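You operate a simulated robot arm through the tools that you are given. There is no shell and no other tool. Be economical: measure what you need, move in short steps, check, and stop when the job is done.

You run a simulated robot arm. Do the job below in one go: nothing can be reset, and whatever is moved stays where it is left.

JOB
Push the carton between the blue guides and pack the 1 kg weight in its foam block.
Fine: white foam block in the carton, weight marked out in its hole, both flaps down.

It is judged by the outcome, as a careful person would: the job done as asked, and still so three seconds after it is handed in. It fails if anything else is knocked over, pushed out of place, dropped, spilled or broken.

ROBOT AND FRAMES
A 7-joint arm with a fingered hand, fixed in place. Base frame: the origin is at the foot of the arm, x ahead of it, y to its left, z up. Lengths are in m, angles in rad, forces in N, time in s.
With the tool pointing down near the work surface it reaches from about 0.32 to 0.72 m from the base axis. Its first joint turns from -2.897 to 2.897 rad. Payload 4 kg.
Tool frame: the origin (TCP) lies between the finger pads and is the grasp point; the fingertips stand 0.026 m ahead of it; z points along the fingers, y is the line along which they close. Largest opening 0.148 m; the body of the gripper starts 0.073 m behind the TCP. The gripper is a hand of 3 fingers: y runs from the thumb to the fingers, the wrist lies at [0, 0, -0.239] in the tool frame, and closing takes about 1.5 s.
Orientation is that of the tool frame in the base frame, as [roll, pitch, yaw] about the fixed x, y, z axes, in that order (R = Rz(yaw) Ry(pitch) Rx(roll)). With the fingers straight down and closing along the base's y, the tool's x points along the base's -x, its y along +y and its z along -z.

CONTROLS
- The arm moves only by the tool drive_tool. Its argument "deltas" is one flat list of numbers, 6 for each row, row after row: the shift along the base's x, y, z in units of 100 mm (1.0 is 100 mm), then the turn, a rotation vector about the base's x, y, z in units of 60 degrees (1.0 is 60 degrees). In form: [x, y, z, rx, ry, rz, x, y, z, rx, ry, rz, ...]. A call has 1 to 12 rows; each row is the pose to reach, as a shift and turn from the pose commanded when the call began. "claw" is the opening in per cent of the stroke, from 0 (shut) to 100 (fully open), set as the call begins (left out, the last holds). A call with a number of a shift or a turn outside -1 to 1 is refused whole. Each row takes 0.2 s and may step no farther than 0.05 m and 0.15 rad from the row before; otherwise, or with a gripper value out of range, the whole call is refused. Where a pose cannot be reached the arm comes as near as it can. A force on the tool above 90 N (or 10 N above the force at the start of the call, whichever is more), or a blocked arm, ends the call early, and 0.2 s more pass. The fingers move at their own pace (about 0.072 m/s each) and stop on an object; they squeeze with about 22 N. The grip force told is the motor's: it shows also when the fingers shut on nothing. Time passes only in rows, and 0.2 s behind the last, so rows that repeat a pose let the fingers close. It gives the time, the measured TCP pose, the force on the tool (base axes), the opening and the grip force at its end, in the units of the frame above (readings bear some noise), with the torque about the TCP (base axes, N m) and any sound that the robot's microphone picked up, and new pictures: "show" is both (left out), scene, wrist or none.
- Cameras (640 x 400 px; columns grow to the right, rows downward): "scene" is fixed at [0.2195, 0.499, 1.503]; the picture's right is [-0.77, 0.63, 0.00], its down [0.59, 0.71, -0.39] and it looks along [-0.25, -0.30, -0.92] (base axes); focal length 214 px, centre (320, 200). "wrist" rides on the gripper at [0.068, -0.039, -0.09] in the tool frame; the picture's right is [0.50, 0.87, 0.00], its down [-0.66, 0.38, -0.65] and it looks along [-0.57, 0.33, 0.76] (tool axes); focal length 222 px, centre (320, 200). There is no depth. A picture from a camera that has moved, and an enlarged one, comes with that camera's place and axes in the base frame and with its lens.
- raise_lower(by): slides the trunk up (or, below 0, down) by that many m; the arm rides with it, the base frame stays. It gives what a move gives, with no picture.
- finger_targets(finger1, finger2, thumb_bend): sets how far each is bent, from 0 (flat) to 100 (curled in); at 30 the hand is open as for a grip, at 70 the pads meet at the TCP. One left out holds its place. A second passes; each finger stops where it meets its share of the squeeze, and holds until it gets a number again. A gripper value or a shape takes the hand back. It gives what a move gives, with no picture; readings hold the bend of each and the force on the fingers (four entries, about 0 where the hand has none), thumb and palm.
- grasp_type(shape): the hand has 3 fingers and takes this shape, open, in about a second: jaw (thumb against the fingers, like two jaws); tri (thumb and two fingers); tip (a fingertip pinch); poke (one finger out to press); point (the index stretched); flat (the hand flat); cup (the hand cupped); fist (a fist). The gripper value then closes the fingers along that shape, each until it touches; the sizes above hold for jaw. It gives what a move gives, with no picture.
- enlarge(camera, box): a new picture of the part [left, top, right, bottom] of that camera's present view, enlarged. The clock stands still meanwhile.
- job_done(): hands the job in; it is judged then, once.

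Work in short steps. Places have to be worked out from the pictures, the camera data and where the tool is seen: move nearer, look again, correct. Check each grasp and each placing, and mend what went wrong. You have 120 turns and 200 pictures in all, those below and enlarged ones among them. Open the gripper and draw the arm clear of the work before you hand the job in, unless the task says otherwise; then end with one line.

The tools are called after "Emit:" by a JSON object that holds its "name" and its "arguments". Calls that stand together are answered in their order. drive_tool: Moves the arm, as the interface text tells. Its arguments: {"type":"object","properties":{"deltas":{"type":"array"},"claw":{"type":"number"},"show":{"type":"string","enum":["both","scene","wrist","none"]}},"required":["deltas"]} The other tools are called the same way: raise_lower (by) slides the trunk up or down; grasp_type (shape) gives the hand a shape; finger_targets (finger1, finger2, thumb_bend) moves the fingers one by one; enlarge (camera, box) takes an enlarged picture of a part of a camera's view; job_done () hands the job in.

At the start:

```text
time: 0.0
tcp_pos: [0.1542, 0.3652, 1.2725]
orientation: [-3.141, 0.0, 3.141]
ft_force: [-0.4, 0.4, -0.9]
torque: [-0.04, 0.02, -0.01]
width: 0.1481
gripper_force: 0.0
shape: jaw
bend: [30.0, 30.0, 30.0]
finger forces: [0.0, 0.0, 0.0, 0.0, 0.0, 0.0]
trunk travel left (down, up): [-0.525, 0.065]
```

scene: 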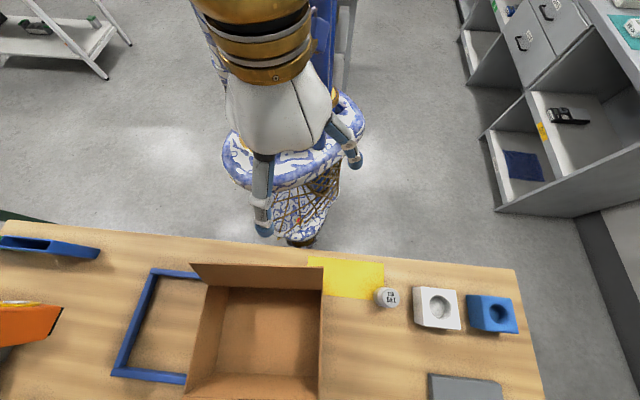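
wrist: 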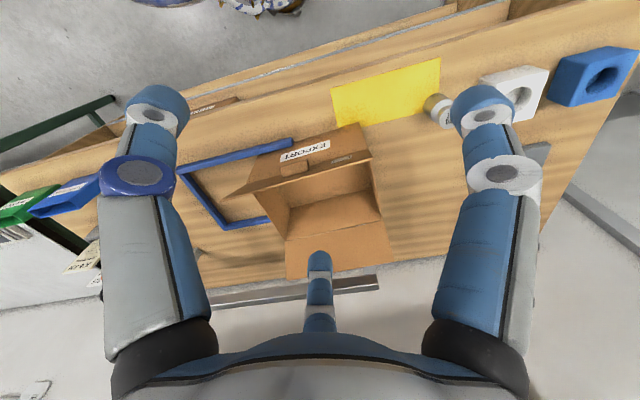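

The pictures put the weight near [0.10, 0.62, 0.90] with the table at about z 0.87. I enlarge the views of the carton, guides and blocks before moving.

Emit:
{"name": "enlarge", "arguments": {"camera": "scene", "box": [90, 240, 346, 400]}}

Emit:
{"name": "enlarge", "arguments": {"camera": "scene", "box": [300, 240, 556, 400]}}

Emit:
{"name": "enlarge", "arguments": {"camera": "wrist", "box": [160, 100, 416, 300]}}

```text
2.50 times, centred on (218, 320) of scene
camera zoom: at [0.2195, 0.499, 1.503], right [-0.77, 0.63, 0.0], down [0.59, 0.71, -0.39], along [-0.25, -0.3, -0.92], focal length 536 px, centre (575, -100)
```

zoom: 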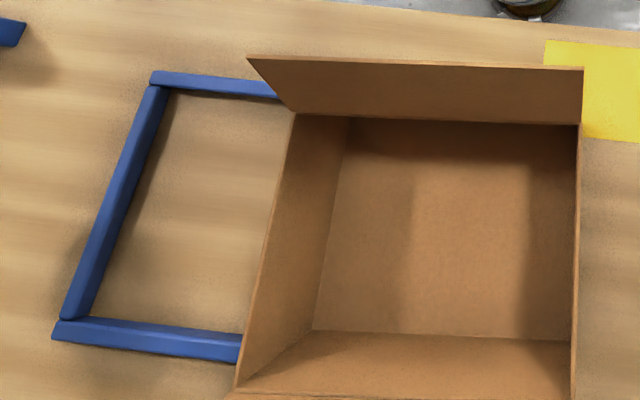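

```text
2.50 times, centred on (428, 320) of scene
camera zoom: at [0.2195, 0.499, 1.503], right [-0.77, 0.63, 0.0], down [0.59, 0.71, -0.39], along [-0.25, -0.3, -0.92], focal length 536 px, centre (50, -100)
```

zoom: 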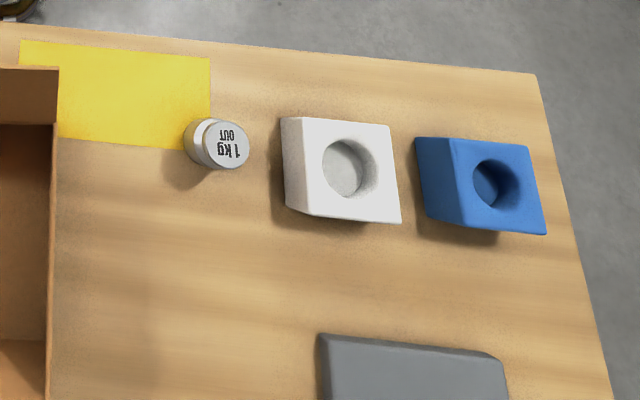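

```text
2.00 times, centred on (288, 200) of wrist
camera zoom: at [0.088, 0.326, 1.3624], right [-0.5, 0.87, 0.0], down [0.66, 0.38, 0.65], along [0.57, 0.33, -0.76], focal length 444 px, centre (384, 200)
```

zoom: 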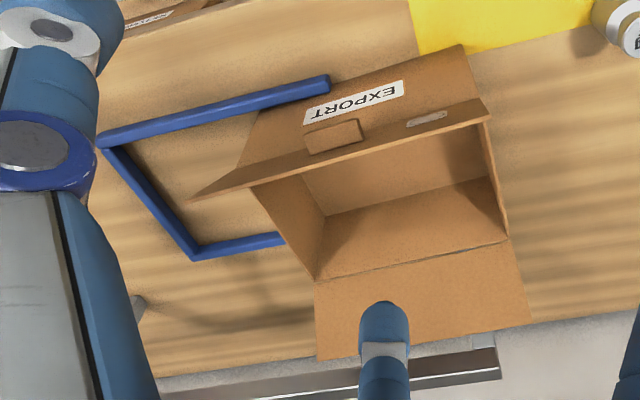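

The carton sits at the mouth of the guides, and they run along about (0.71,-0.71). I move the hand to the open side of the carton and turn it so the closing line is square to the push.

Emit:
{"name": "drive_tool", "arguments": {"deltas": [-0.14, 0.22, 0, 0, 0, -0.125, -0.28, 0.44, 0, 0, 0, -0.25, -0.42, 0.65, 0, 0, 0, -0.375, -0.56, 0.87, 0, 0, 0, -0.5, -0.7, 1.0, 0, 0, 0, -0.625, -0.83, 1.0, 0, 0, 0, -0.75]}}

```text
time: 1.4
tcp_pos: [0.0705, 0.4637, 1.2736]
orientation: [3.141, -0.001, 2.354]
ft_force: [0.3, -0.2, -0.4]
torque: [-0.02, 0.01, 0.04]
width: 0.148
gripper_force: 0.0
shape: jaw
bend: [30.0, 30.0, 30.0]
finger forces: [0.1, 0.1, 0.1, 0.0, 0.0, 0.1]
trunk travel left (down, up): [-0.525, 0.065]
camera wrist: at [-0.0035, 0.4848, 1.3628], right [0.26, 0.97, 0.0], down [0.73, -0.2, 0.65], along [0.63, -0.17, -0.76], focal length 222 px, centre (320, 200)
```

scene: 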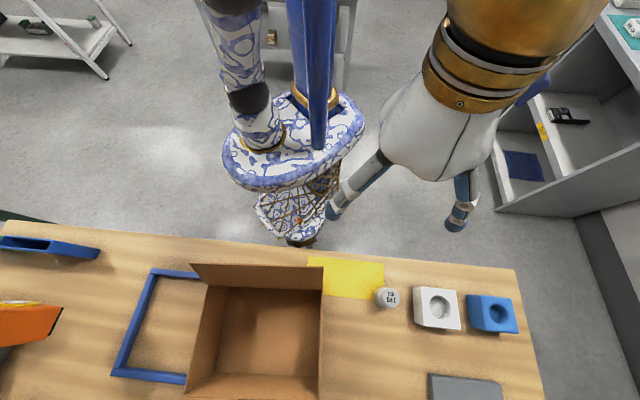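
wrist: 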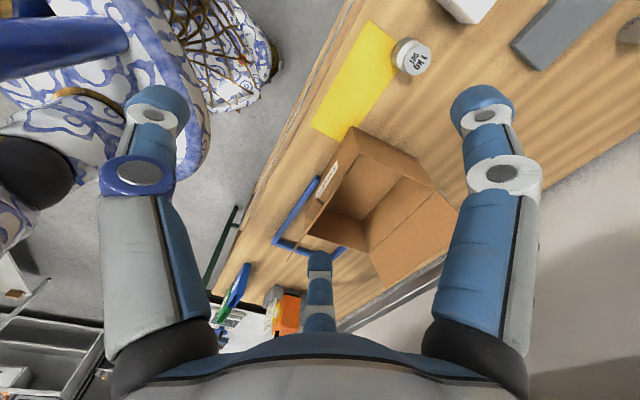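

The path is clear and the hand is on the open side. I lower the trunk to work at table height.

Emit:
{"name": "raise_lower", "arguments": {"by": -0.2}}

Emit:
{"name": "drive_tool", "arguments": {"deltas": [0, 0.01, 0, 0, 0, 0]}}

```text
time: 3.6
tcp_pos: [0.0711, 0.4645, 1.0722]
orientation: [-3.141, 0.0, 2.356]
ft_force: [0.9, 0.9, 0.0]
torque: [0.0, 0.02, -0.03]
width: 0.148
gripper_force: 0.1
shape: jaw
bend: [30.0, 30.0, 30.0]
finger forces: [0.0, 0.1, 0.0, 0.0, 0.0, 0.0]
trunk travel left (down, up): [-0.325, 0.265]
```

```text
time: 4.0
tcp_pos: [0.0706, 0.4651, 1.0732]
orientation: [-3.141, -0.001, 2.357]
ft_force: [0.4, 0.1, 0.1]
torque: [-0.01, 0.01, -0.01]
width: 0.1478
gripper_force: 0.0
shape: jaw
bend: [30.0, 30.0, 30.0]
finger forces: [0.1, 0.1, 0.0, 0.0, 0.1, 0.0]
trunk travel left (down, up): [-0.325, 0.265]
camera wrist: at [-0.0031, 0.4855, 1.1632], right [0.26, 0.97, 0.0], down [0.73, -0.2, 0.65], along [0.63, -0.17, -0.76], focal length 222 px, centre (320, 200)
```

scene: 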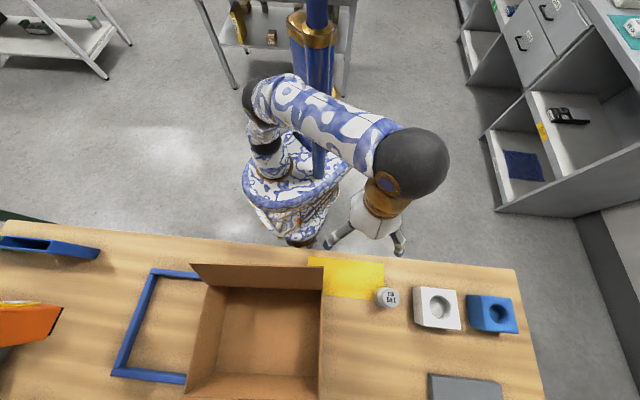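
wrist: 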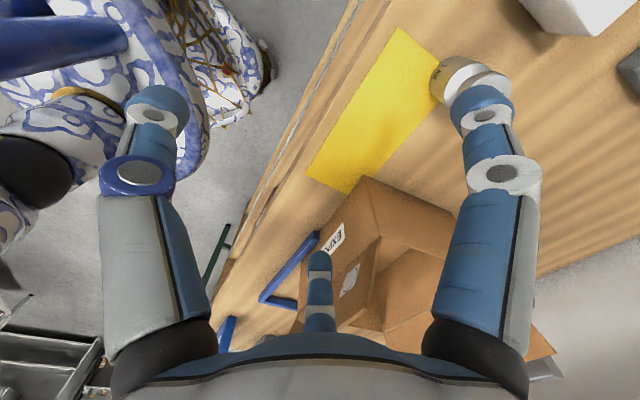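

I check how the three fingers lie when shut, since I want to push with a compact hand.

Emit:
{"name": "drive_tool", "arguments": {"deltas": [0, 0, 0, 0, 0, 0, 0, 0, 0, 0, 0, 0, 0, 0, 0, 0, 0, 0, 0, 0, 0, 0, 0, 0, 0, 0, 0, 0, 0, 0, 0, 0, 0, 0, 0, 0, 0, 0, 0, 0, 0, 0], "claw": 0}}

```text
time: 5.6
tcp_pos: [0.0709, 0.4656, 1.0735]
orientation: [-3.142, 0.0, 2.356]
ft_force: [0.2, 0.0, -0.2]
torque: [0.03, 0.02, 0.01]
width: 0.0
gripper_force: 21.8
shape: jaw
bend: [70.0, 70.0, 70.0]
finger forces: [0.0, 0.0, 0.0, 0.0, 0.1, 0.1]
trunk travel left (down, up): [-0.325, 0.265]
camera wrist: at [-0.0032, 0.4856, 1.1631], right [0.26, 0.97, 0.0], down [0.73, -0.2, 0.65], along [0.63, -0.17, -0.76], focal length 222 px, centre (320, 200)
```

scene: 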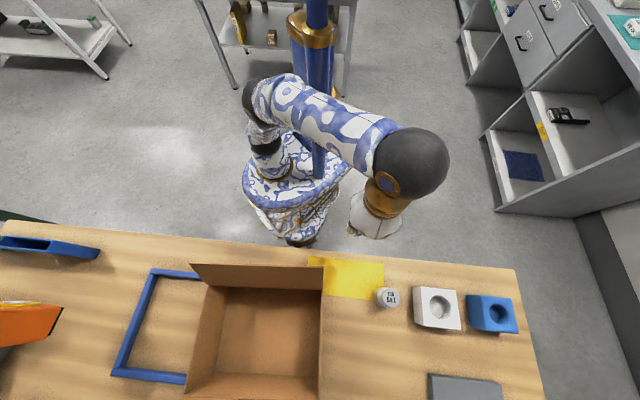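
wrist: 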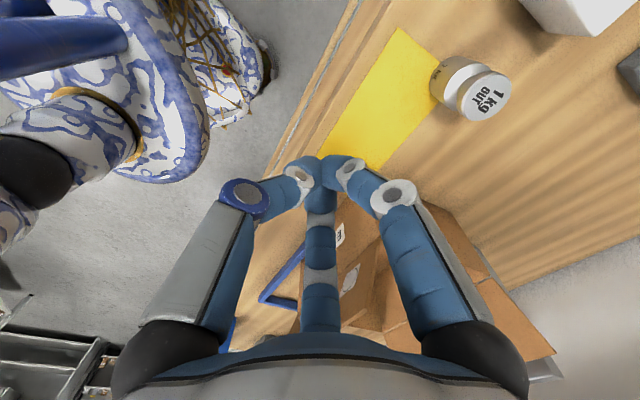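

The fingers close radially like a chuck. For a steady two-point push I turn the hand another 90° so two fingers lead and the thumb trails, half open, staying high for now.

Emit:
{"name": "drive_tool", "arguments": {"deltas": [0, 0, 0, 0, 0, -0.14, 0, 0, 0, 0, 0, -0.28, 0, 0, 0, 0, 0, -0.42, 0, 0, 0, 0, 0, -0.56, 0, 0, 0, 0, 0, -0.7, 0, 0, 0, 0, 0, -0.75], "claw": 50, "show": "none"}}

Emit:
{"name": "drive_tool", "arguments": {"deltas": [0, 0, 0, 0, 0, -0.14, 0, 0, 0, 0, 0, -0.28, 0, 0, 0, 0, 0, -0.42, 0, 0, 0, 0, 0, -0.56, 0, 0, 0, 0, 0, -0.7, 0, 0, 0, 0, 0, -0.75]}}

```text
time: 7.0
tcp_pos: [0.0707, 0.4649, 1.072]
orientation: [-3.141, 0.0, 1.569]
ft_force: [-0.4, 0.1, 1.0]
torque: [-0.01, 0.02, 0.0]
width: 0.0738
gripper_force: 0.1
shape: jaw
bend: [36.0, 36.0, 70.0]
finger forces: [0.0, 0.0, 0.1, 0.1, 0.1, 0.0]
trunk travel left (down, up): [-0.325, 0.265]
```

```text
time: 8.4
tcp_pos: [0.0716, 0.4644, 1.0723]
orientation: [-3.141, -0.001, 0.784]
ft_force: [0.7, 0.5, -0.3]
torque: [0.01, 0.01, -0.01]
width: 0.0737
gripper_force: 0.0
shape: jaw
bend: [36.0, 36.0, 70.0]
finger forces: [0.1, 0.1, 0.0, 0.0, 0.0, 0.1]
trunk travel left (down, up): [-0.325, 0.265]
camera wrist: at [0.0925, 0.5408, 1.1634], right [0.97, -0.26, 0.0], down [-0.2, -0.73, 0.65], along [-0.17, -0.63, -0.76], focal length 222 px, centre (320, 200)
```

scene: 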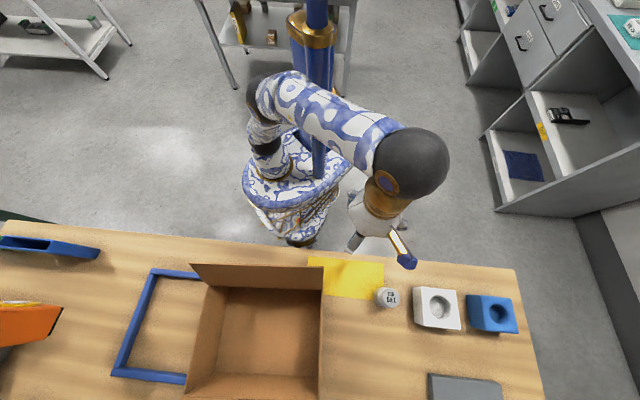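
wrist: 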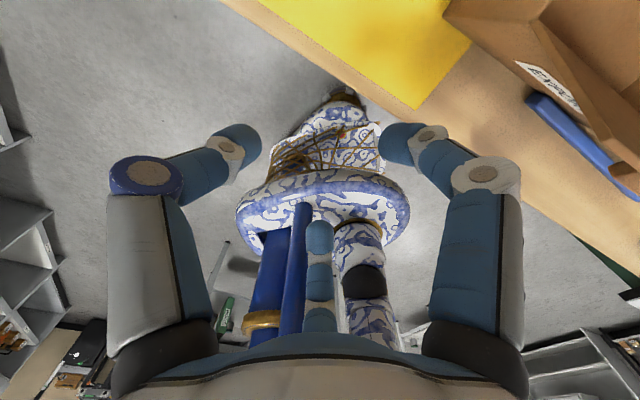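

Turned without trouble. I move over to just beside the carton's right wall, staying high, and look again.

Emit:
{"name": "drive_tool", "arguments": {"deltas": [0.27, 0.3, 0, 0, 0, 0, 0.54, 0.6, 0, 0, 0, 0, 0.8, 0.9, 0, 0, 0, 0, 0.95, 1.0, 0, 0, 0, 0]}}

```text
time: 9.4
tcp_pos: [0.1252, 0.5087, 1.0673]
orientation: [-3.141, -0.005, 0.785]
ft_force: [0.2, -0.2, -0.4]
torque: [0.0, 0.0, 0.03]
width: 0.0738
gripper_force: 0.0
shape: jaw
bend: [36.0, 36.0, 70.0]
finger forces: [0.0, 0.1, 0.0, 0.1, 0.1, 0.1]
out of reach, approached as far as the arm can: row 2, 3, 4
trunk travel left (down, up): [-0.325, 0.265]
camera wrist: at [0.1466, 0.5837, 1.1568], right [0.97, -0.26, 0.0], down [-0.2, -0.73, 0.65], along [-0.17, -0.63, -0.76], focal length 222 px, centre (320, 200)
```

scene: 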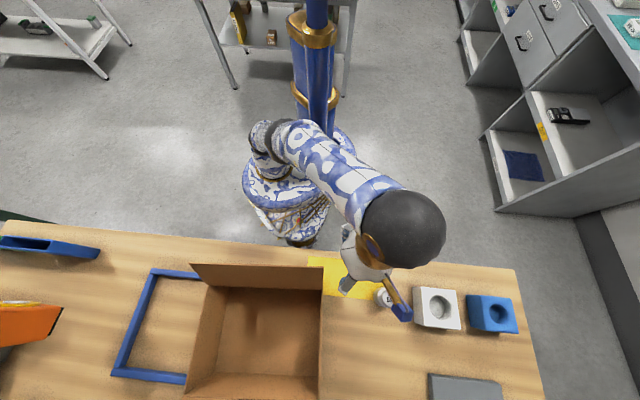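
wrist: 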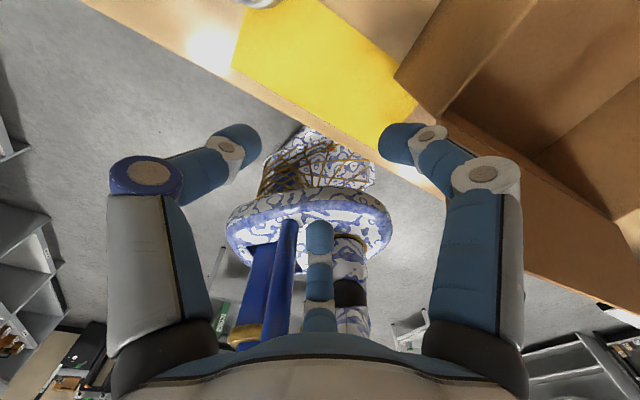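

The arm's shoulder lies low (about z 0.8), so lowering the trunk cost reach. I raise it again and lower the hand by the arm instead.

Emit:
{"name": "raise_lower", "arguments": {"by": 0.2}}

Emit:
{"name": "drive_tool", "arguments": {"deltas": [0.2, 0.2, -0.3, 0, 0, 0, 0.4, 0.4, -0.6, 0, 0, 0, 0.6, 0.7, -0.8, 0, 0, 0, 0.85, 1.0, -1.0, 0, 0, 0]}}

```text
time: 11.5
tcp_pos: [0.1258, 0.5079, 1.2649]
orientation: [-3.14, -0.003, 0.786]
ft_force: [-0.6, -0.3, -0.3]
torque: [0.0, 0.02, -0.02]
width: 0.0736
gripper_force: 0.0
shape: jaw
bend: [36.0, 36.0, 70.0]
finger forces: [0.0, 0.0, 0.0, 0.1, 0.0, 0.1]
trunk travel left (down, up): [-0.525, 0.065]
```

```text
time: 12.5
tcp_pos: [0.193, 0.5702, 1.1638]
orientation: [-3.14, -0.003, 0.785]
ft_force: [-1.0, -0.3, 0.6]
torque: [0.04, -0.02, -0.03]
width: 0.0739
gripper_force: 0.1
shape: jaw
bend: [36.0, 36.0, 70.0]
finger forces: [0.0, 0.1, 0.0, 0.0, 0.0, 0.1]
out of reach, approached as far as the arm can: row 3, 4
trunk travel left (down, up): [-0.525, 0.065]
camera wrist: at [0.2151, 0.646, 1.2539], right [0.97, -0.26, 0.0], down [-0.2, -0.73, 0.65], along [-0.17, -0.63, -0.76], focal length 222 px, centre (320, 200)
```

scene: 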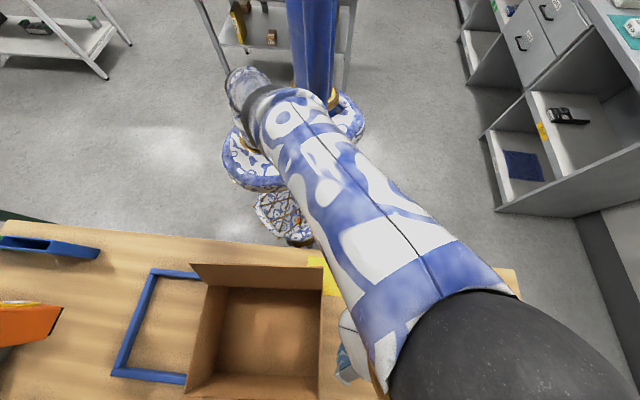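
wrist: 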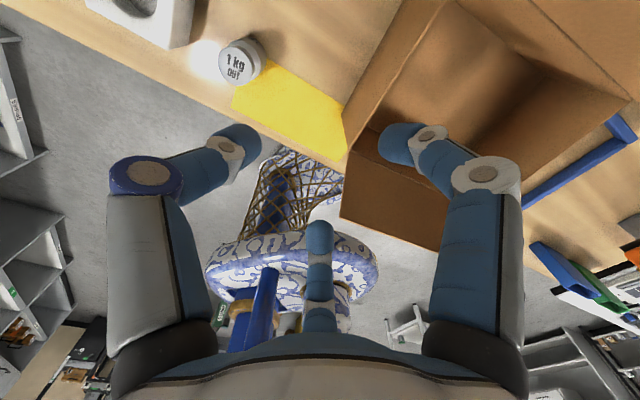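

Reach grows as the hand goes down. I descend 0.1 m beside the carton and check the pose.

Emit:
{"name": "drive_tool", "arguments": {"deltas": [0, 0, -0.35, 0, 0, 0, 0, 0, -0.7, 0, 0, 0, 0, 0.18, -1.0, 0, 0, 0]}}

```text
time: 13.3
tcp_pos: [0.193, 0.5861, 1.06]
orientation: [-3.14, -0.001, 0.785]
ft_force: [-0.3, -0.7, 0.8]
torque: [-0.01, 0.01, -0.02]
width: 0.074
gripper_force: 0.0
shape: jaw
bend: [36.0, 36.0, 70.0]
finger forces: [0.0, 0.0, 0.0, 0.1, 0.1, 0.0]
trunk travel left (down, up): [-0.525, 0.065]
camera wrist: at [0.2143, 0.6619, 1.1503], right [0.97, -0.26, 0.0], down [-0.2, -0.73, 0.65], along [-0.17, -0.63, -0.76], focal length 222 px, centre (320, 200)
```

scene: 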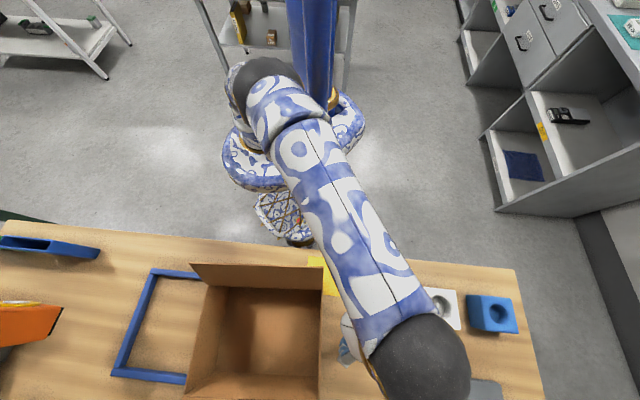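
wrist: 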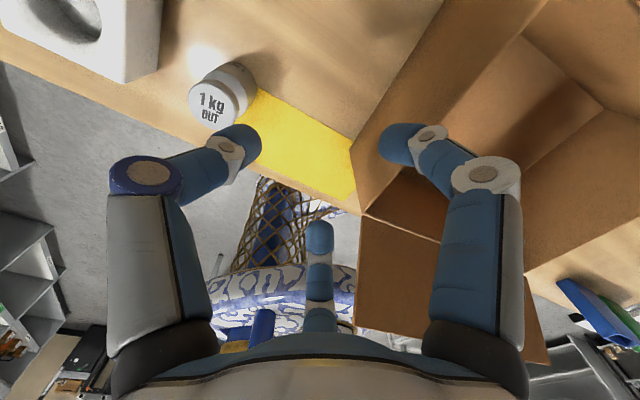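

Refined: carton top is near z 0.985, spanning p1 -0.207..0.045 along the guides and p2 0.51..0.71 across. I step slightly away from the wall and go down beside it.

Emit:
{"name": "drive_tool", "arguments": {"deltas": [0.19, 0.5, 0, 0, 0, 0, 0.19, 0.5, -0.4, 0, 0, 0, 0.19, 0.5, -0.8, 0, 0, 0, 0.19, 0.5, -1.0, 0, 0, 0, 0.19, 0.5, -1.0, 0, 0, 0], "claw": 50}}

```text
refused: row 1 steps farther than a row can; nothing moved
```

Emit:
{"name": "drive_tool", "arguments": {"deltas": [0.1, 0.25, 0, 0, 0, 0, 0.19, 0.5, 0, 0, 0, 0, 0.19, 0.5, -0.4, 0, 0, 0, 0.19, 0.5, -0.8, 0, 0, 0, 0.19, 0.5, -1.0, 0, 0, 0, 0.19, 0.5, -1.0, 0, 0, 0]}}

```text
time: 14.7
tcp_pos: [0.2123, 0.6366, 0.9621]
orientation: [-3.138, -0.001, 0.785]
ft_force: [0.4, 0.1, 0.5]
torque: [0.0, 0.0, 0.03]
width: 0.0738
gripper_force: 0.1
shape: jaw
bend: [36.0, 36.0, 70.0]
finger forces: [0.1, 0.0, 0.0, 0.0, 0.0, 0.0]
out of reach, approached as far as the arm can: row 2, 3, 4
trunk travel left (down, up): [-0.525, 0.065]
camera wrist: at [0.2337, 0.7125, 1.0532], right [0.97, -0.26, 0.0], down [-0.2, -0.73, 0.65], along [-0.17, -0.63, -0.76], focal length 222 px, centre (320, 200)
```

scene: 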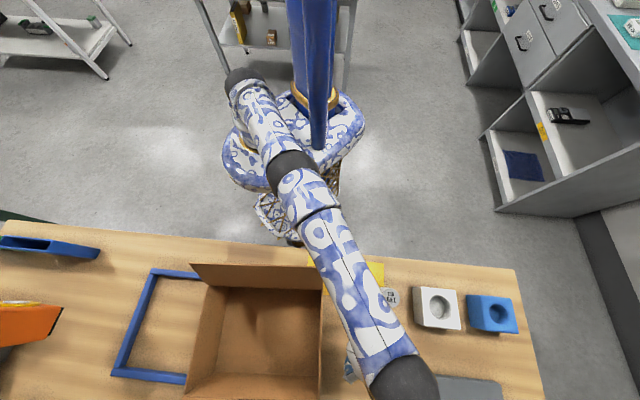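
wrist: 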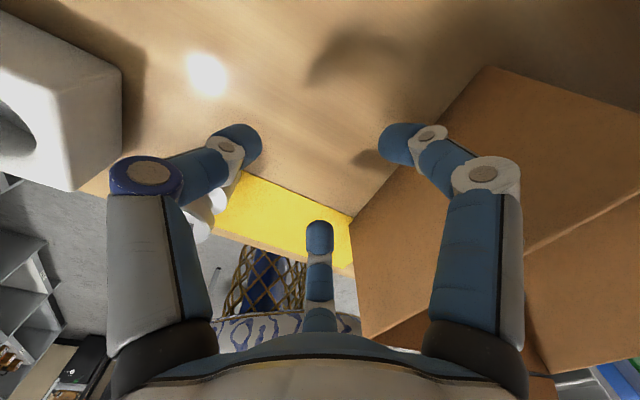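

Positioned beside the right wall at a good height. I push along (0.707,-0.707) in small steps.

Emit:
{"name": "drive_tool", "arguments": {"deltas": [0.2, -0.2, -0.1, 0, 0, 0, 0.4, -0.4, -0.1, 0, 0, 0, 0.6, -0.6, -0.1, 0, 0, 0, 0.8, -0.8, -0.1, 0, 0, 0, 1.0, -1.0, -0.1, 0, 0, 0]}}

```text
time: 15.9
tcp_pos: [0.3131, 0.5355, 0.9535]
orientation: [-3.14, -0.002, 0.786]
ft_force: [-0.1, 0.5, 0.2]
torque: [-0.04, -0.02, -0.02]
width: 0.0742
gripper_force: 0.0
shape: jaw
bend: [36.0, 36.0, 70.0]
finger forces: [0.0, 0.0, 0.0, 0.0, 0.0, 0.0]
trunk travel left (down, up): [-0.525, 0.065]
camera wrist: at [0.334, 0.6115, 1.044], right [0.97, -0.26, 0.0], down [-0.2, -0.73, 0.65], along [-0.17, -0.63, -0.76], focal length 222 px, centre (320, 200)
```

scene: 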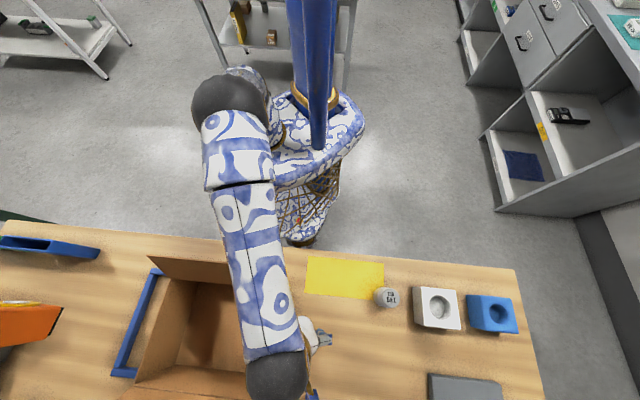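
wrist: 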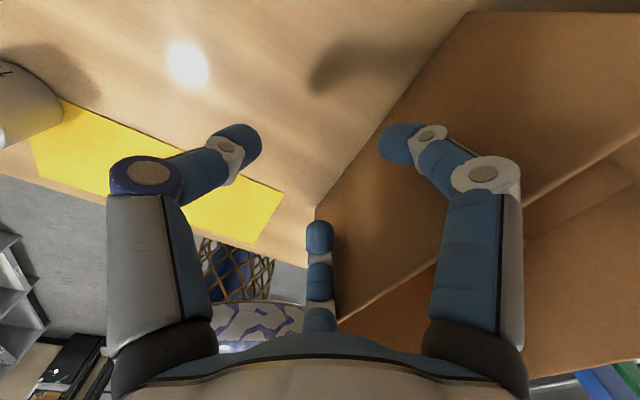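

The carton slides nicely along the guides. I push about 80 mm more.

Emit:
{"name": "drive_tool", "arguments": {"deltas": [0.2, -0.2, 0, 0, 0, 0, 0.4, -0.4, 0, 0, 0, 0, 0.55, -0.55, 0, 0, 0, 0]}}

```text
time: 16.7
tcp_pos: [0.3683, 0.4815, 0.9545]
orientation: [-3.139, -0.002, 0.785]
ft_force: [0.7, 0.5, 0.4]
torque: [0.0, -0.03, 0.0]
width: 0.0739
gripper_force: 0.1
shape: jaw
bend: [36.0, 36.0, 70.0]
finger forces: [0.1, 0.0, 0.0, 0.1, 0.0, 0.1]
trunk travel left (down, up): [-0.525, 0.065]
camera wrist: at [0.3893, 0.5572, 1.0442], right [0.97, -0.26, 0.0], down [-0.2, -0.73, 0.65], along [-0.17, -0.63, -0.76], focal length 222 px, centre (320, 200)
```

scene: 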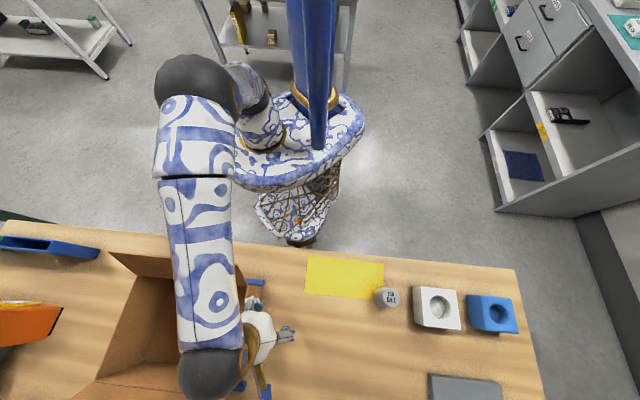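
wrist: 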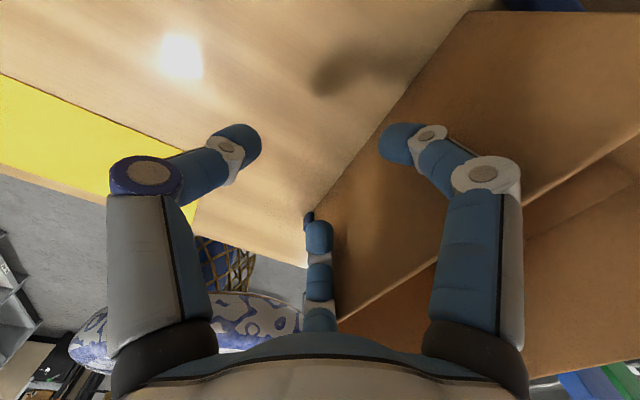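

The guide ends are now showing past the carton; about 30 mm should remain. I advance 20 mm in small steps and watch the force.

Emit:
{"name": "drive_tool", "arguments": {"deltas": [0.05, -0.05, 0, 0, 0, 0, 0.1, -0.1, 0, 0, 0, 0, 0.14, -0.14, 0, 0, 0, 0], "show": "scene"}}

Emit:
{"name": "enlarge", "arguments": {"camera": "scene", "box": [60, 240, 316, 400]}}

```text
time: 17.5
tcp_pos: [0.3814, 0.4673, 0.9519]
orientation: [-3.138, -0.004, 0.786]
ft_force: [-0.4, 1.2, 0.2]
torque: [-0.03, -0.07, 0.06]
width: 0.0736
gripper_force: 0.1
shape: jaw
bend: [36.0, 36.0, 70.0]
finger forces: [0.9, 0.5, 0.0, 0.1, 0.0, 0.1]
trunk travel left (down, up): [-0.525, 0.065]
```

scene: 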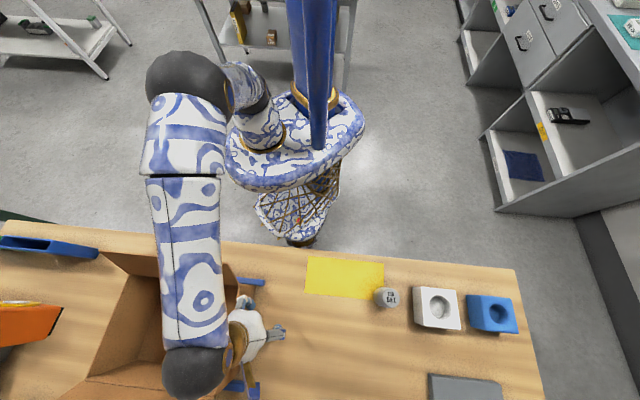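

```text
2.50 times, centred on (188, 320) of scene
camera zoom: at [0.2195, 0.499, 1.503], right [-0.77, 0.63, 0.0], down [0.59, 0.71, -0.39], along [-0.25, -0.3, -0.92], focal length 536 px, centre (650, -100)
```

zoom: 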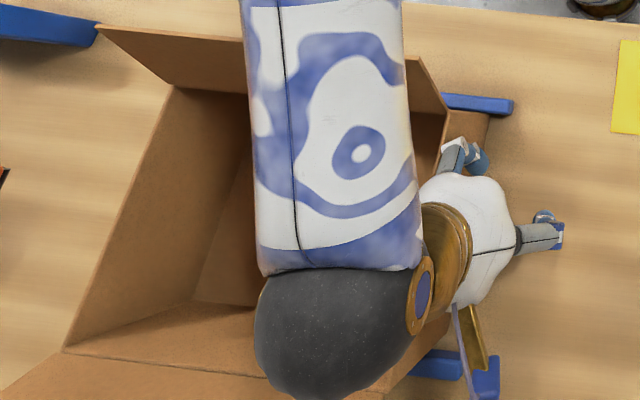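

Contact on both leading fingers, no end-stop force yet. I go on in small steps.

Emit:
{"name": "drive_tool", "arguments": {"deltas": [0.03, -0.03, 0, 0, 0, 0, 0.06, -0.06, 0, 0, 0, 0, 0.1, -0.1, 0, 0, 0, 0], "show": "none"}}

```text
time: 18.3
tcp_pos: [0.3926, 0.4579, 0.9527]
orientation: [-3.141, -0.002, 0.787]
ft_force: [-1.2, -0.1, 0.5]
torque: [-0.01, -0.03, 0.03]
width: 0.0739
gripper_force: 0.1
shape: jaw
bend: [36.0, 36.0, 70.0]
finger forces: [0.7, 0.3, 0.0, 0.0, 0.0, 0.1]
trunk travel left (down, up): [-0.525, 0.065]
```

Emit:
{"name": "drive_tool", "arguments": {"deltas": [0.04, -0.04, 0, 0, 0, 0, 0.08, -0.08, 0, 0, 0, 0], "show": "none"}}

Emit:
{"name": "drive_tool", "arguments": {"deltas": [0.03, -0.03, 0, 0, 0, 0, 0.05, -0.05, 0, 0, 0, 0], "show": "both"}}

```text
time: 18.9
tcp_pos: [0.3968, 0.4517, 0.9546]
orientation: [-3.138, -0.004, 0.789]
ft_force: [-11.6, 13.9, 6.1]
torque: [-0.75, -0.4, -0.12]
width: 0.0723
gripper_force: 0.2
shape: jaw
bend: [37.0, 38.0, 70.0]
finger forces: [7.6, 10.2, 0.0, 0.0, 0.1, 0.1]
trunk travel left (down, up): [-0.525, 0.065]
```

```text
time: 19.5
tcp_pos: [0.3993, 0.4502, 0.954]
orientation: [-3.14, -0.005, 0.789]
ft_force: [-29.8, 32.2, 17.0]
torque: [-1.45, -1.48, 0.05]
width: 0.0678
gripper_force: 0.1
shape: jaw
bend: [40.0, 41.0, 70.0]
finger forces: [22.2, 22.6, 0.0, 0.1, 0.1, 0.1]
trunk travel left (down, up): [-0.525, 0.065]
camera wrist: at [0.4209, 0.5251, 1.0456], right [0.97, -0.26, 0.0], down [-0.19, -0.73, 0.65], along [-0.17, -0.63, -0.76], focal length 222 px, centre (320, 200)
```

scene: 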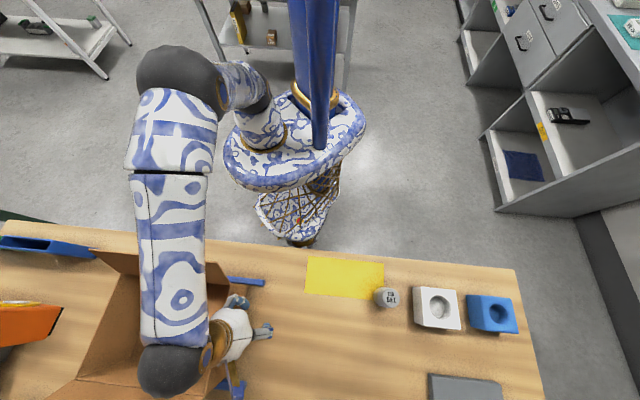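
wrist: 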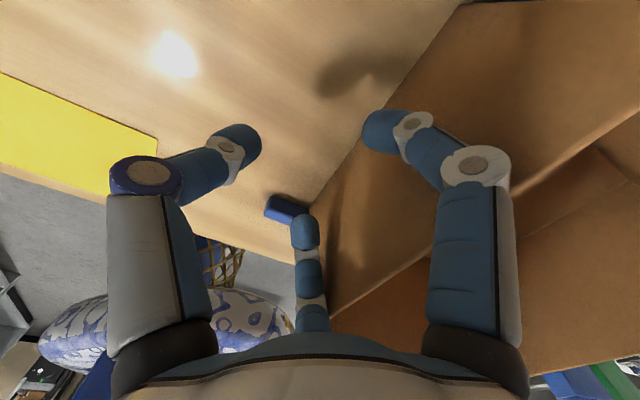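

Force rose to about 45 N on both fingers: the carton is against the end stop. I back off and rise.

Emit:
{"name": "drive_tool", "arguments": {"deltas": [-0.2, 0.2, 0, 0, 0, 0, -0.4, 0.4, 0, 0, 0, 0, -0.6, 0.6, 0.1, 0, 0, 0, -0.8, 0.8, 0.4, 0, 0, 0, -1.0, 1.0, 0.7, 0, 0, 0, -1.0, 1.0, 1.0, 0, 0, 0], "show": "both"}}

Emit:
{"name": "enlarge", "arguments": {"camera": "scene", "box": [60, 240, 316, 400]}}

```text
time: 20.9
tcp_pos: [0.3047, 0.5435, 1.0534]
orientation: [-3.141, -0.001, 0.785]
ft_force: [1.6, 0.4, 0.5]
torque: [-0.01, 0.04, 0.03]
width: 0.0736
gripper_force: 0.1
shape: jaw
bend: [36.0, 36.0, 70.0]
finger forces: [0.0, 0.0, 0.0, 0.0, 0.1, 0.0]
trunk travel left (down, up): [-0.525, 0.065]
camera wrist: at [0.3266, 0.6199, 1.1436], right [0.97, -0.26, 0.0], down [-0.2, -0.73, 0.65], along [-0.17, -0.63, -0.76], focal length 222 px, centre (320, 200)
```

scene: 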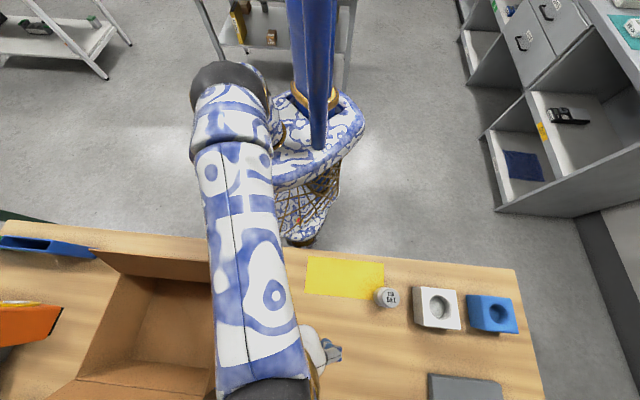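
wrist: 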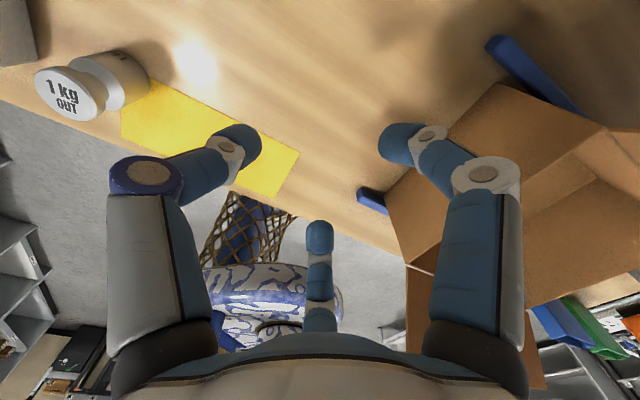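

```text
2.50 times, centred on (188, 320) of scene
camera zoom: at [0.2195, 0.499, 1.503], right [-0.77, 0.63, 0.0], down [0.59, 0.71, -0.39], along [-0.25, -0.3, -0.92], focal length 536 px, centre (650, -100)
```

zoom: 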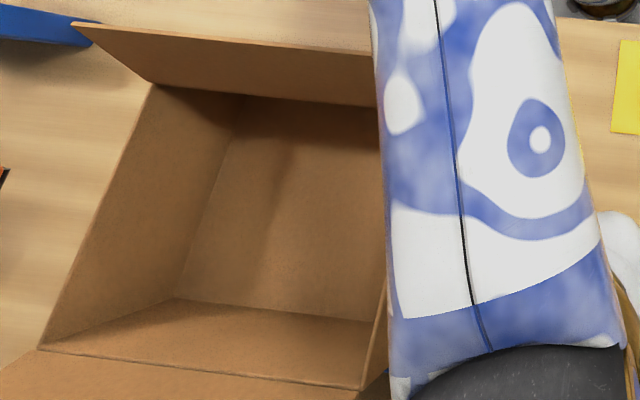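

Carton is seated between the guides. Next I go toward the foam block, turning the hand 180° on the way so the thumb would face the weight side, and look closely.

Emit:
{"name": "drive_tool", "arguments": {"deltas": [-0.15, 0, 0.1, 0, 0, 0.14, -0.3, 0, 0.2, 0, 0, 0.28, -0.45, 0, 0.3, 0, 0, 0.42, -0.6, -0.1, 0.4, 0, 0, 0.56, -0.75, -0.1, 0.5, 0, 0, 0.7, -0.9, -0.1, 0.6, 0, 0, 0.84, -1.0, -0.1, 0.7, 0, 0, 0.98], "claw": 50, "show": "none"}}

Emit:
{"name": "drive_tool", "arguments": {"deltas": [-0.15, 0, 0, 0, 0, 0.14, -0.3, 0, 0, 0, 0, 0.28, -0.45, 0, 0, 0, 0, 0.42, -0.6, 0, 0, 0, 0, 0.56, -0.75, 0, 0, 0, 0, 0.7, -0.9, 0, 0, 0, 0, 0.84, -1.0, 0, 0, 0, 0, 0.98], "show": "none"}}

Emit:
{"name": "drive_tool", "arguments": {"deltas": [-0.15, 0, 0, 0, 0, 0.14, -0.3, 0, 0, 0, 0, 0.28, -0.45, 0, 0, 0, 0, 0.42, -0.6, 0, 0, 0, 0, 0.56, -0.77, 0, 0, 0, 0, 0.7, -0.77, 0, 0, 0, 0, 0.84, -0.77, 0, 0, 0, 0, 0.98, -0.77, 0, 0, 0, 0, 1.0], "show": "both"}}

```text
time: 22.5
tcp_pos: [0.2038, 0.5347, 1.1226]
orientation: [-3.139, -0.004, 1.813]
ft_force: [0.0, -0.5, 0.4]
torque: [0.02, 0.02, 0.0]
width: 0.0738
gripper_force: 0.2
shape: jaw
bend: [36.0, 36.0, 70.0]
finger forces: [0.0, 0.0, 0.0, 0.1, 0.0, 0.1]
trunk travel left (down, up): [-0.525, 0.065]
```

```text
time: 24.1
tcp_pos: [0.1047, 0.5352, 1.1229]
orientation: [-3.14, -0.003, 2.842]
ft_force: [0.0, 0.4, 0.0]
torque: [-0.01, 0.02, 0.03]
width: 0.0739
gripper_force: 0.1
shape: jaw
bend: [36.0, 36.0, 70.0]
finger forces: [0.0, 0.0, 0.1, 0.0, 0.1, 0.0]
trunk travel left (down, up): [-0.525, 0.065]
```

```text
time: 25.9
tcp_pos: [0.0275, 0.5344, 1.124]
orientation: [-3.14, -0.004, -2.397]
ft_force: [-0.3, -0.4, 0.0]
torque: [-0.04, -0.03, 0.02]
width: 0.0738
gripper_force: 0.1
shape: jaw
bend: [36.0, 36.0, 70.0]
finger forces: [0.0, 0.1, 0.0, 0.0, 0.1, 0.1]
trunk travel left (down, up): [-0.525, 0.065]
camera wrist: at [0.0061, 0.4616, 1.2141], right [-0.95, 0.3, 0.0], down [0.23, 0.72, 0.65], along [0.19, 0.62, -0.76], focal length 222 px, centre (320, 200)
```

scene: 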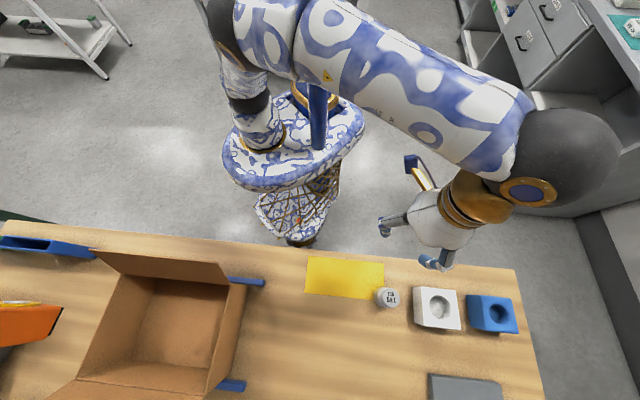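
wrist: 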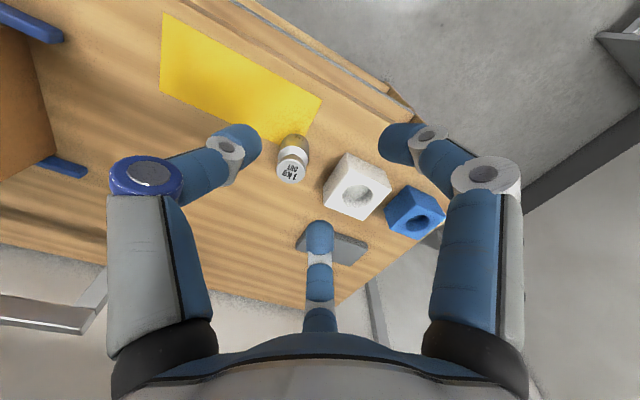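

Good view of weight and blocks. I enlarge both cameras to measure them.

Emit:
{"name": "enlarge", "arguments": {"camera": "wrist", "box": [250, 120, 450, 245]}}

Emit:
{"name": "enlarge", "arguments": {"camera": "scene", "box": [360, 260, 536, 370]}}

Emit:
{"name": "enlarge", "arguments": {"camera": "scene", "box": [40, 240, 296, 400]}}

```text
3.20 times, centred on (350, 182) of wrist
camera zoom: at [0.0061, 0.4616, 1.2141], right [-0.95, 0.3, 0.0], down [0.23, 0.72, 0.65], along [0.19, 0.62, -0.76], focal length 711 px, centre (224, 256)
```

zoom: 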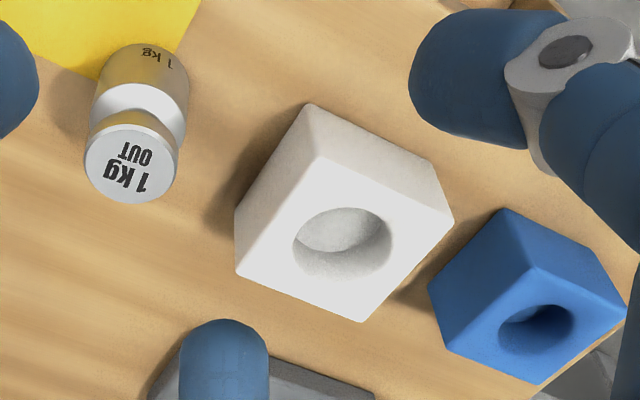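

```text
3.64 times, centred on (448, 315) of scene
camera zoom: at [0.2195, 0.499, 1.503], right [-0.77, 0.63, 0.0], down [0.59, 0.71, -0.39], along [-0.25, -0.3, -0.92], focal length 780 px, centre (-146, -218)
```

zoom: 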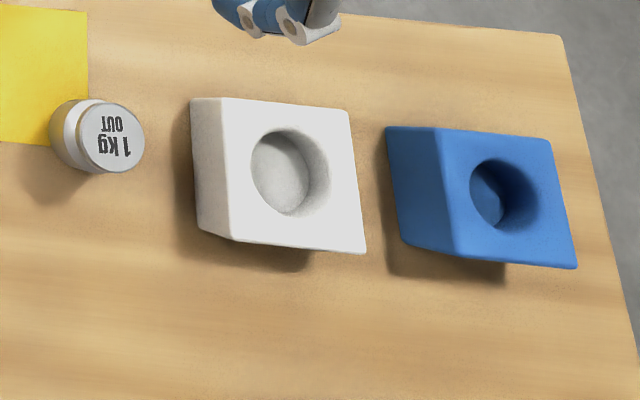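

```text
2.50 times, centred on (168, 320) of scene
camera zoom: at [0.2195, 0.499, 1.503], right [-0.77, 0.63, 0.0], down [0.59, 0.71, -0.39], along [-0.25, -0.3, -0.92], focal length 536 px, centre (700, -100)
```

zoom: 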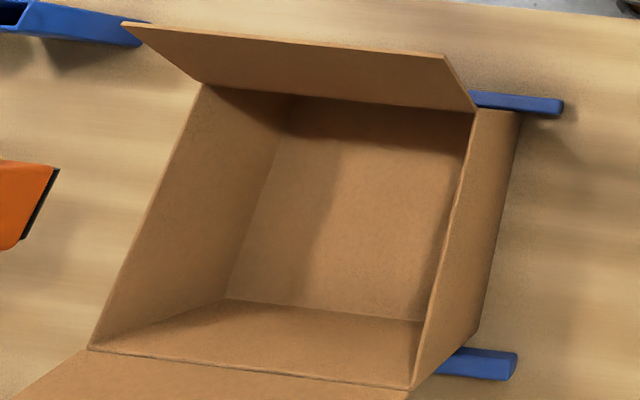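

Foam block: centre about (0.017, 0.716), top z 0.919, table z 0.866, about 86 mm square with faces at 45°; weight at (0.098, 0.618), top z 0.94. I turn the hand so the thumb is on the robot side with the fingers flanking the block, and raise the trunk slightly for reach.

Emit:
{"name": "drive_tool", "arguments": {"deltas": [0, 0, 0, 0, 0, -0.14, 0, 0, 0, 0, 0, -0.28, 0, 0, 0, 0, 0, -0.42, 0, 0, 0, 0, 0, -0.56, 0, 0, 0, 0, 0, -0.7, 0, 0, 0, 0, 0, -0.84, 0, 0, 0, 0, 0, -0.98], "claw": 66, "show": "none"}}

Emit:
{"name": "drive_tool", "arguments": {"deltas": [-0.05, 0.2, 0, 0, 0, -0.14, -0.1, 0.4, 0, 0, 0, -0.28, -0.1, 0.6, 0, 0, 0, -0.42, -0.1, 0.7, 0, 0, 0, -0.48], "show": "none"}}

Emit:
{"name": "raise_lower", "arguments": {"by": 0.05}}

```text
time: 27.5
tcp_pos: [0.028, 0.5354, 1.1229]
orientation: [-3.14, -0.003, 2.854]
ft_force: [-0.4, -0.5, 0.1]
torque: [-0.01, -0.05, -0.01]
width: 0.0972
gripper_force: 0.1
shape: jaw
bend: [30.0, 30.0, 71.0]
finger forces: [0.0, 0.1, 0.0, 0.1, 0.0, 0.0]
trunk travel left (down, up): [-0.525, 0.065]
```

```text
time: 28.5
tcp_pos: [0.0188, 0.6044, 1.1242]
orientation: [-3.14, -0.005, 2.373]
ft_force: [0.3, -0.5, 0.1]
torque: [0.02, -0.02, -0.03]
width: 0.0972
gripper_force: 0.1
shape: jaw
bend: [30.0, 30.0, 71.0]
finger forces: [0.0, 0.1, 0.0, 0.0, 0.0, 0.0]
trunk travel left (down, up): [-0.525, 0.065]
```

```text
time: 29.5
tcp_pos: [0.0191, 0.604, 1.1748]
orientation: [-3.139, -0.003, 2.375]
ft_force: [0.9, 0.4, -0.1]
torque: [0.02, 0.0, 0.0]
width: 0.0974
gripper_force: 0.0
shape: jaw
bend: [30.0, 30.0, 71.0]
finger forces: [0.0, 0.0, 0.1, 0.0, 0.0, 0.0]
trunk travel left (down, up): [-0.575, 0.015]
```

Bend readings look odd for the thumb, so I take a picture before descending, moving outward over the block.

Emit:
{"name": "drive_tool", "arguments": {"deltas": [0, 0.3, -0.3, 0, 0, 0, 0, 0.55, -0.6, 0, 0, 0, 0, 0.75, -0.9, 0, 0, -0.02]}}

```text
time: 30.3
tcp_pos: [0.0188, 0.6386, 1.0727]
orientation: [3.141, -0.005, 2.356]
ft_force: [0.5, 0.4, 0.8]
torque: [-0.03, -0.04, -0.03]
width: 0.0972
gripper_force: 0.2
shape: jaw
bend: [30.0, 30.0, 71.0]
finger forces: [0.1, 0.0, 0.1, 0.1, 0.0, 0.0]
out of reach, approached as far as the arm can: row 1, 2, 3
trunk travel left (down, up): [-0.575, 0.015]
camera wrist: at [-0.0552, 0.6592, 1.1627], right [0.26, 0.97, 0.0], down [0.73, -0.2, 0.65], along [0.63, -0.17, -0.76], focal length 222 px, centre (320, 200)
```

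scene: 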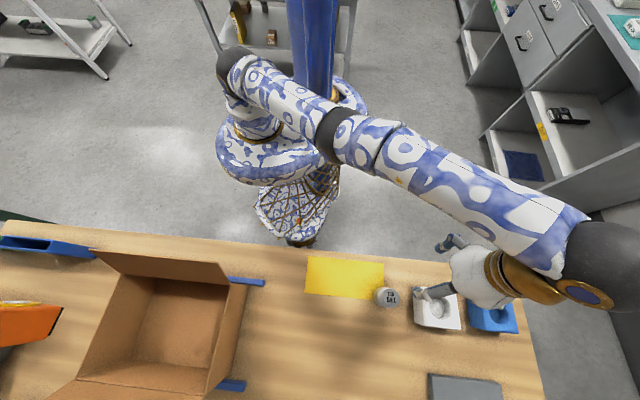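
wrist: 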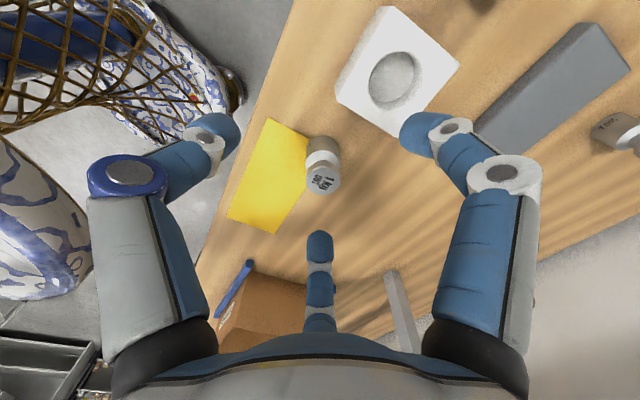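

Descend to z≈0.99 while moving out toward the block centre; reach should grow lower down.

Emit:
{"name": "drive_tool", "arguments": {"deltas": [0, 0.1, -0.3, 0, 0, 0, 0, 0.3, -0.6, 0, 0, 0, -0.02, 0.6, -0.8, 0, 0, 0, -0.02, 0.77, -0.8, 0, 0, 0, -0.02, 0.77, -0.8, 0, 0, 0]}}

```text
time: 31.5
tcp_pos: [0.0207, 0.6577, 0.9875]
orientation: [-3.141, -0.004, 2.355]
ft_force: [-1.4, -0.2, 0.1]
torque: [0.01, -0.02, -0.02]
width: 0.097
gripper_force: 0.0
shape: jaw
bend: [30.0, 30.0, 71.0]
finger forces: [0.1, 0.0, 0.1, 0.0, 0.0, 0.2]
out of reach, approached as far as the arm can: row 2, 3, 4, 5
trunk travel left (down, up): [-0.575, 0.015]
camera wrist: at [-0.0518, 0.6781, 1.0776], right [0.26, 0.97, 0.0], down [0.73, -0.2, 0.65], along [0.63, -0.17, -0.76], focal length 222 px, centre (320, 200)
```

scene: 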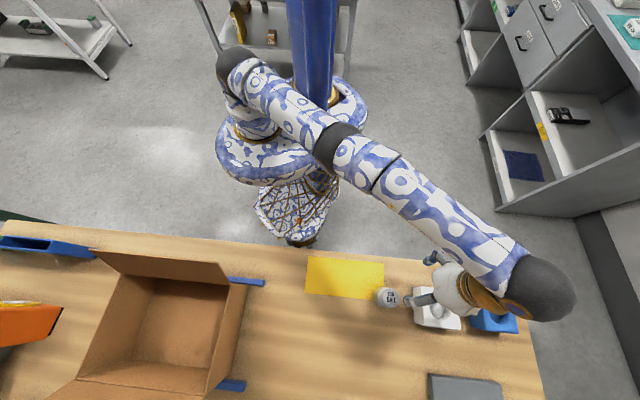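
wrist: 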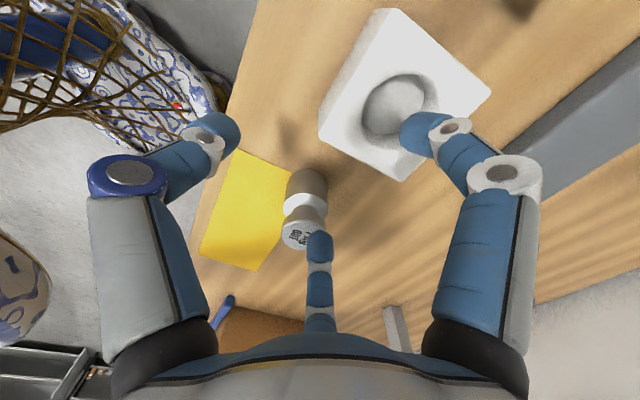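

Reach seems largest when the wrist is about level with the shoulder, so the trunk should be about 0.1 m lower. I rise, lower the trunk, and try again.

Emit:
{"name": "drive_tool", "arguments": {"deltas": [0, -0.2, 0.4, 0, 0, 0, 0, -0.4, 0.8, 0, 0, 0, 0, -0.4, 1.0, 0, 0, 0], "show": "none"}}

Emit:
{"name": "raise_lower", "arguments": {"by": -0.1}}

Emit:
{"name": "drive_tool", "arguments": {"deltas": [0, 0.4, 0, 0, 0, 0, 0, 0.8, 0, 0, 0, 0, 0, 0.8, 0, 0, 0, 0], "show": "none"}}

```text
time: 32.3
tcp_pos: [0.0172, 0.6319, 1.091]
orientation: [-3.138, -0.001, 2.354]
ft_force: [-0.3, -0.5, -0.1]
torque: [-0.02, 0.0, 0.01]
width: 0.0974
gripper_force: 0.1
shape: jaw
bend: [30.0, 30.0, 71.0]
finger forces: [0.0, 0.1, 0.0, 0.0, 0.0, 0.0]
out of reach, approached as far as the arm can: row 1, 2, 3
trunk travel left (down, up): [-0.575, 0.015]
```

```text
time: 33.6
tcp_pos: [0.0172, 0.6324, 0.9902]
orientation: [-3.139, -0.002, 2.354]
ft_force: [0.0, -1.9, -1.1]
torque: [0.0, -0.02, 0.01]
width: 0.0974
gripper_force: 0.1
shape: jaw
bend: [30.0, 30.0, 71.0]
finger forces: [0.1, 0.0, 0.1, 0.0, 0.0, 0.0]
trunk travel left (down, up): [-0.475, 0.115]
```

```text
time: 34.4
tcp_pos: [0.0248, 0.6368, 0.984]
orientation: [-3.138, -0.002, 2.355]
ft_force: [0.0, 0.0, 0.1]
torque: [-0.03, -0.01, -0.01]
width: 0.0974
gripper_force: 0.1
shape: jaw
bend: [30.0, 30.0, 71.0]
finger forces: [0.0, 0.0, 0.0, 0.0, 0.0, 0.0]
out of reach, approached as far as the arm can: row 1, 2, 3
trunk travel left (down, up): [-0.475, 0.115]
```

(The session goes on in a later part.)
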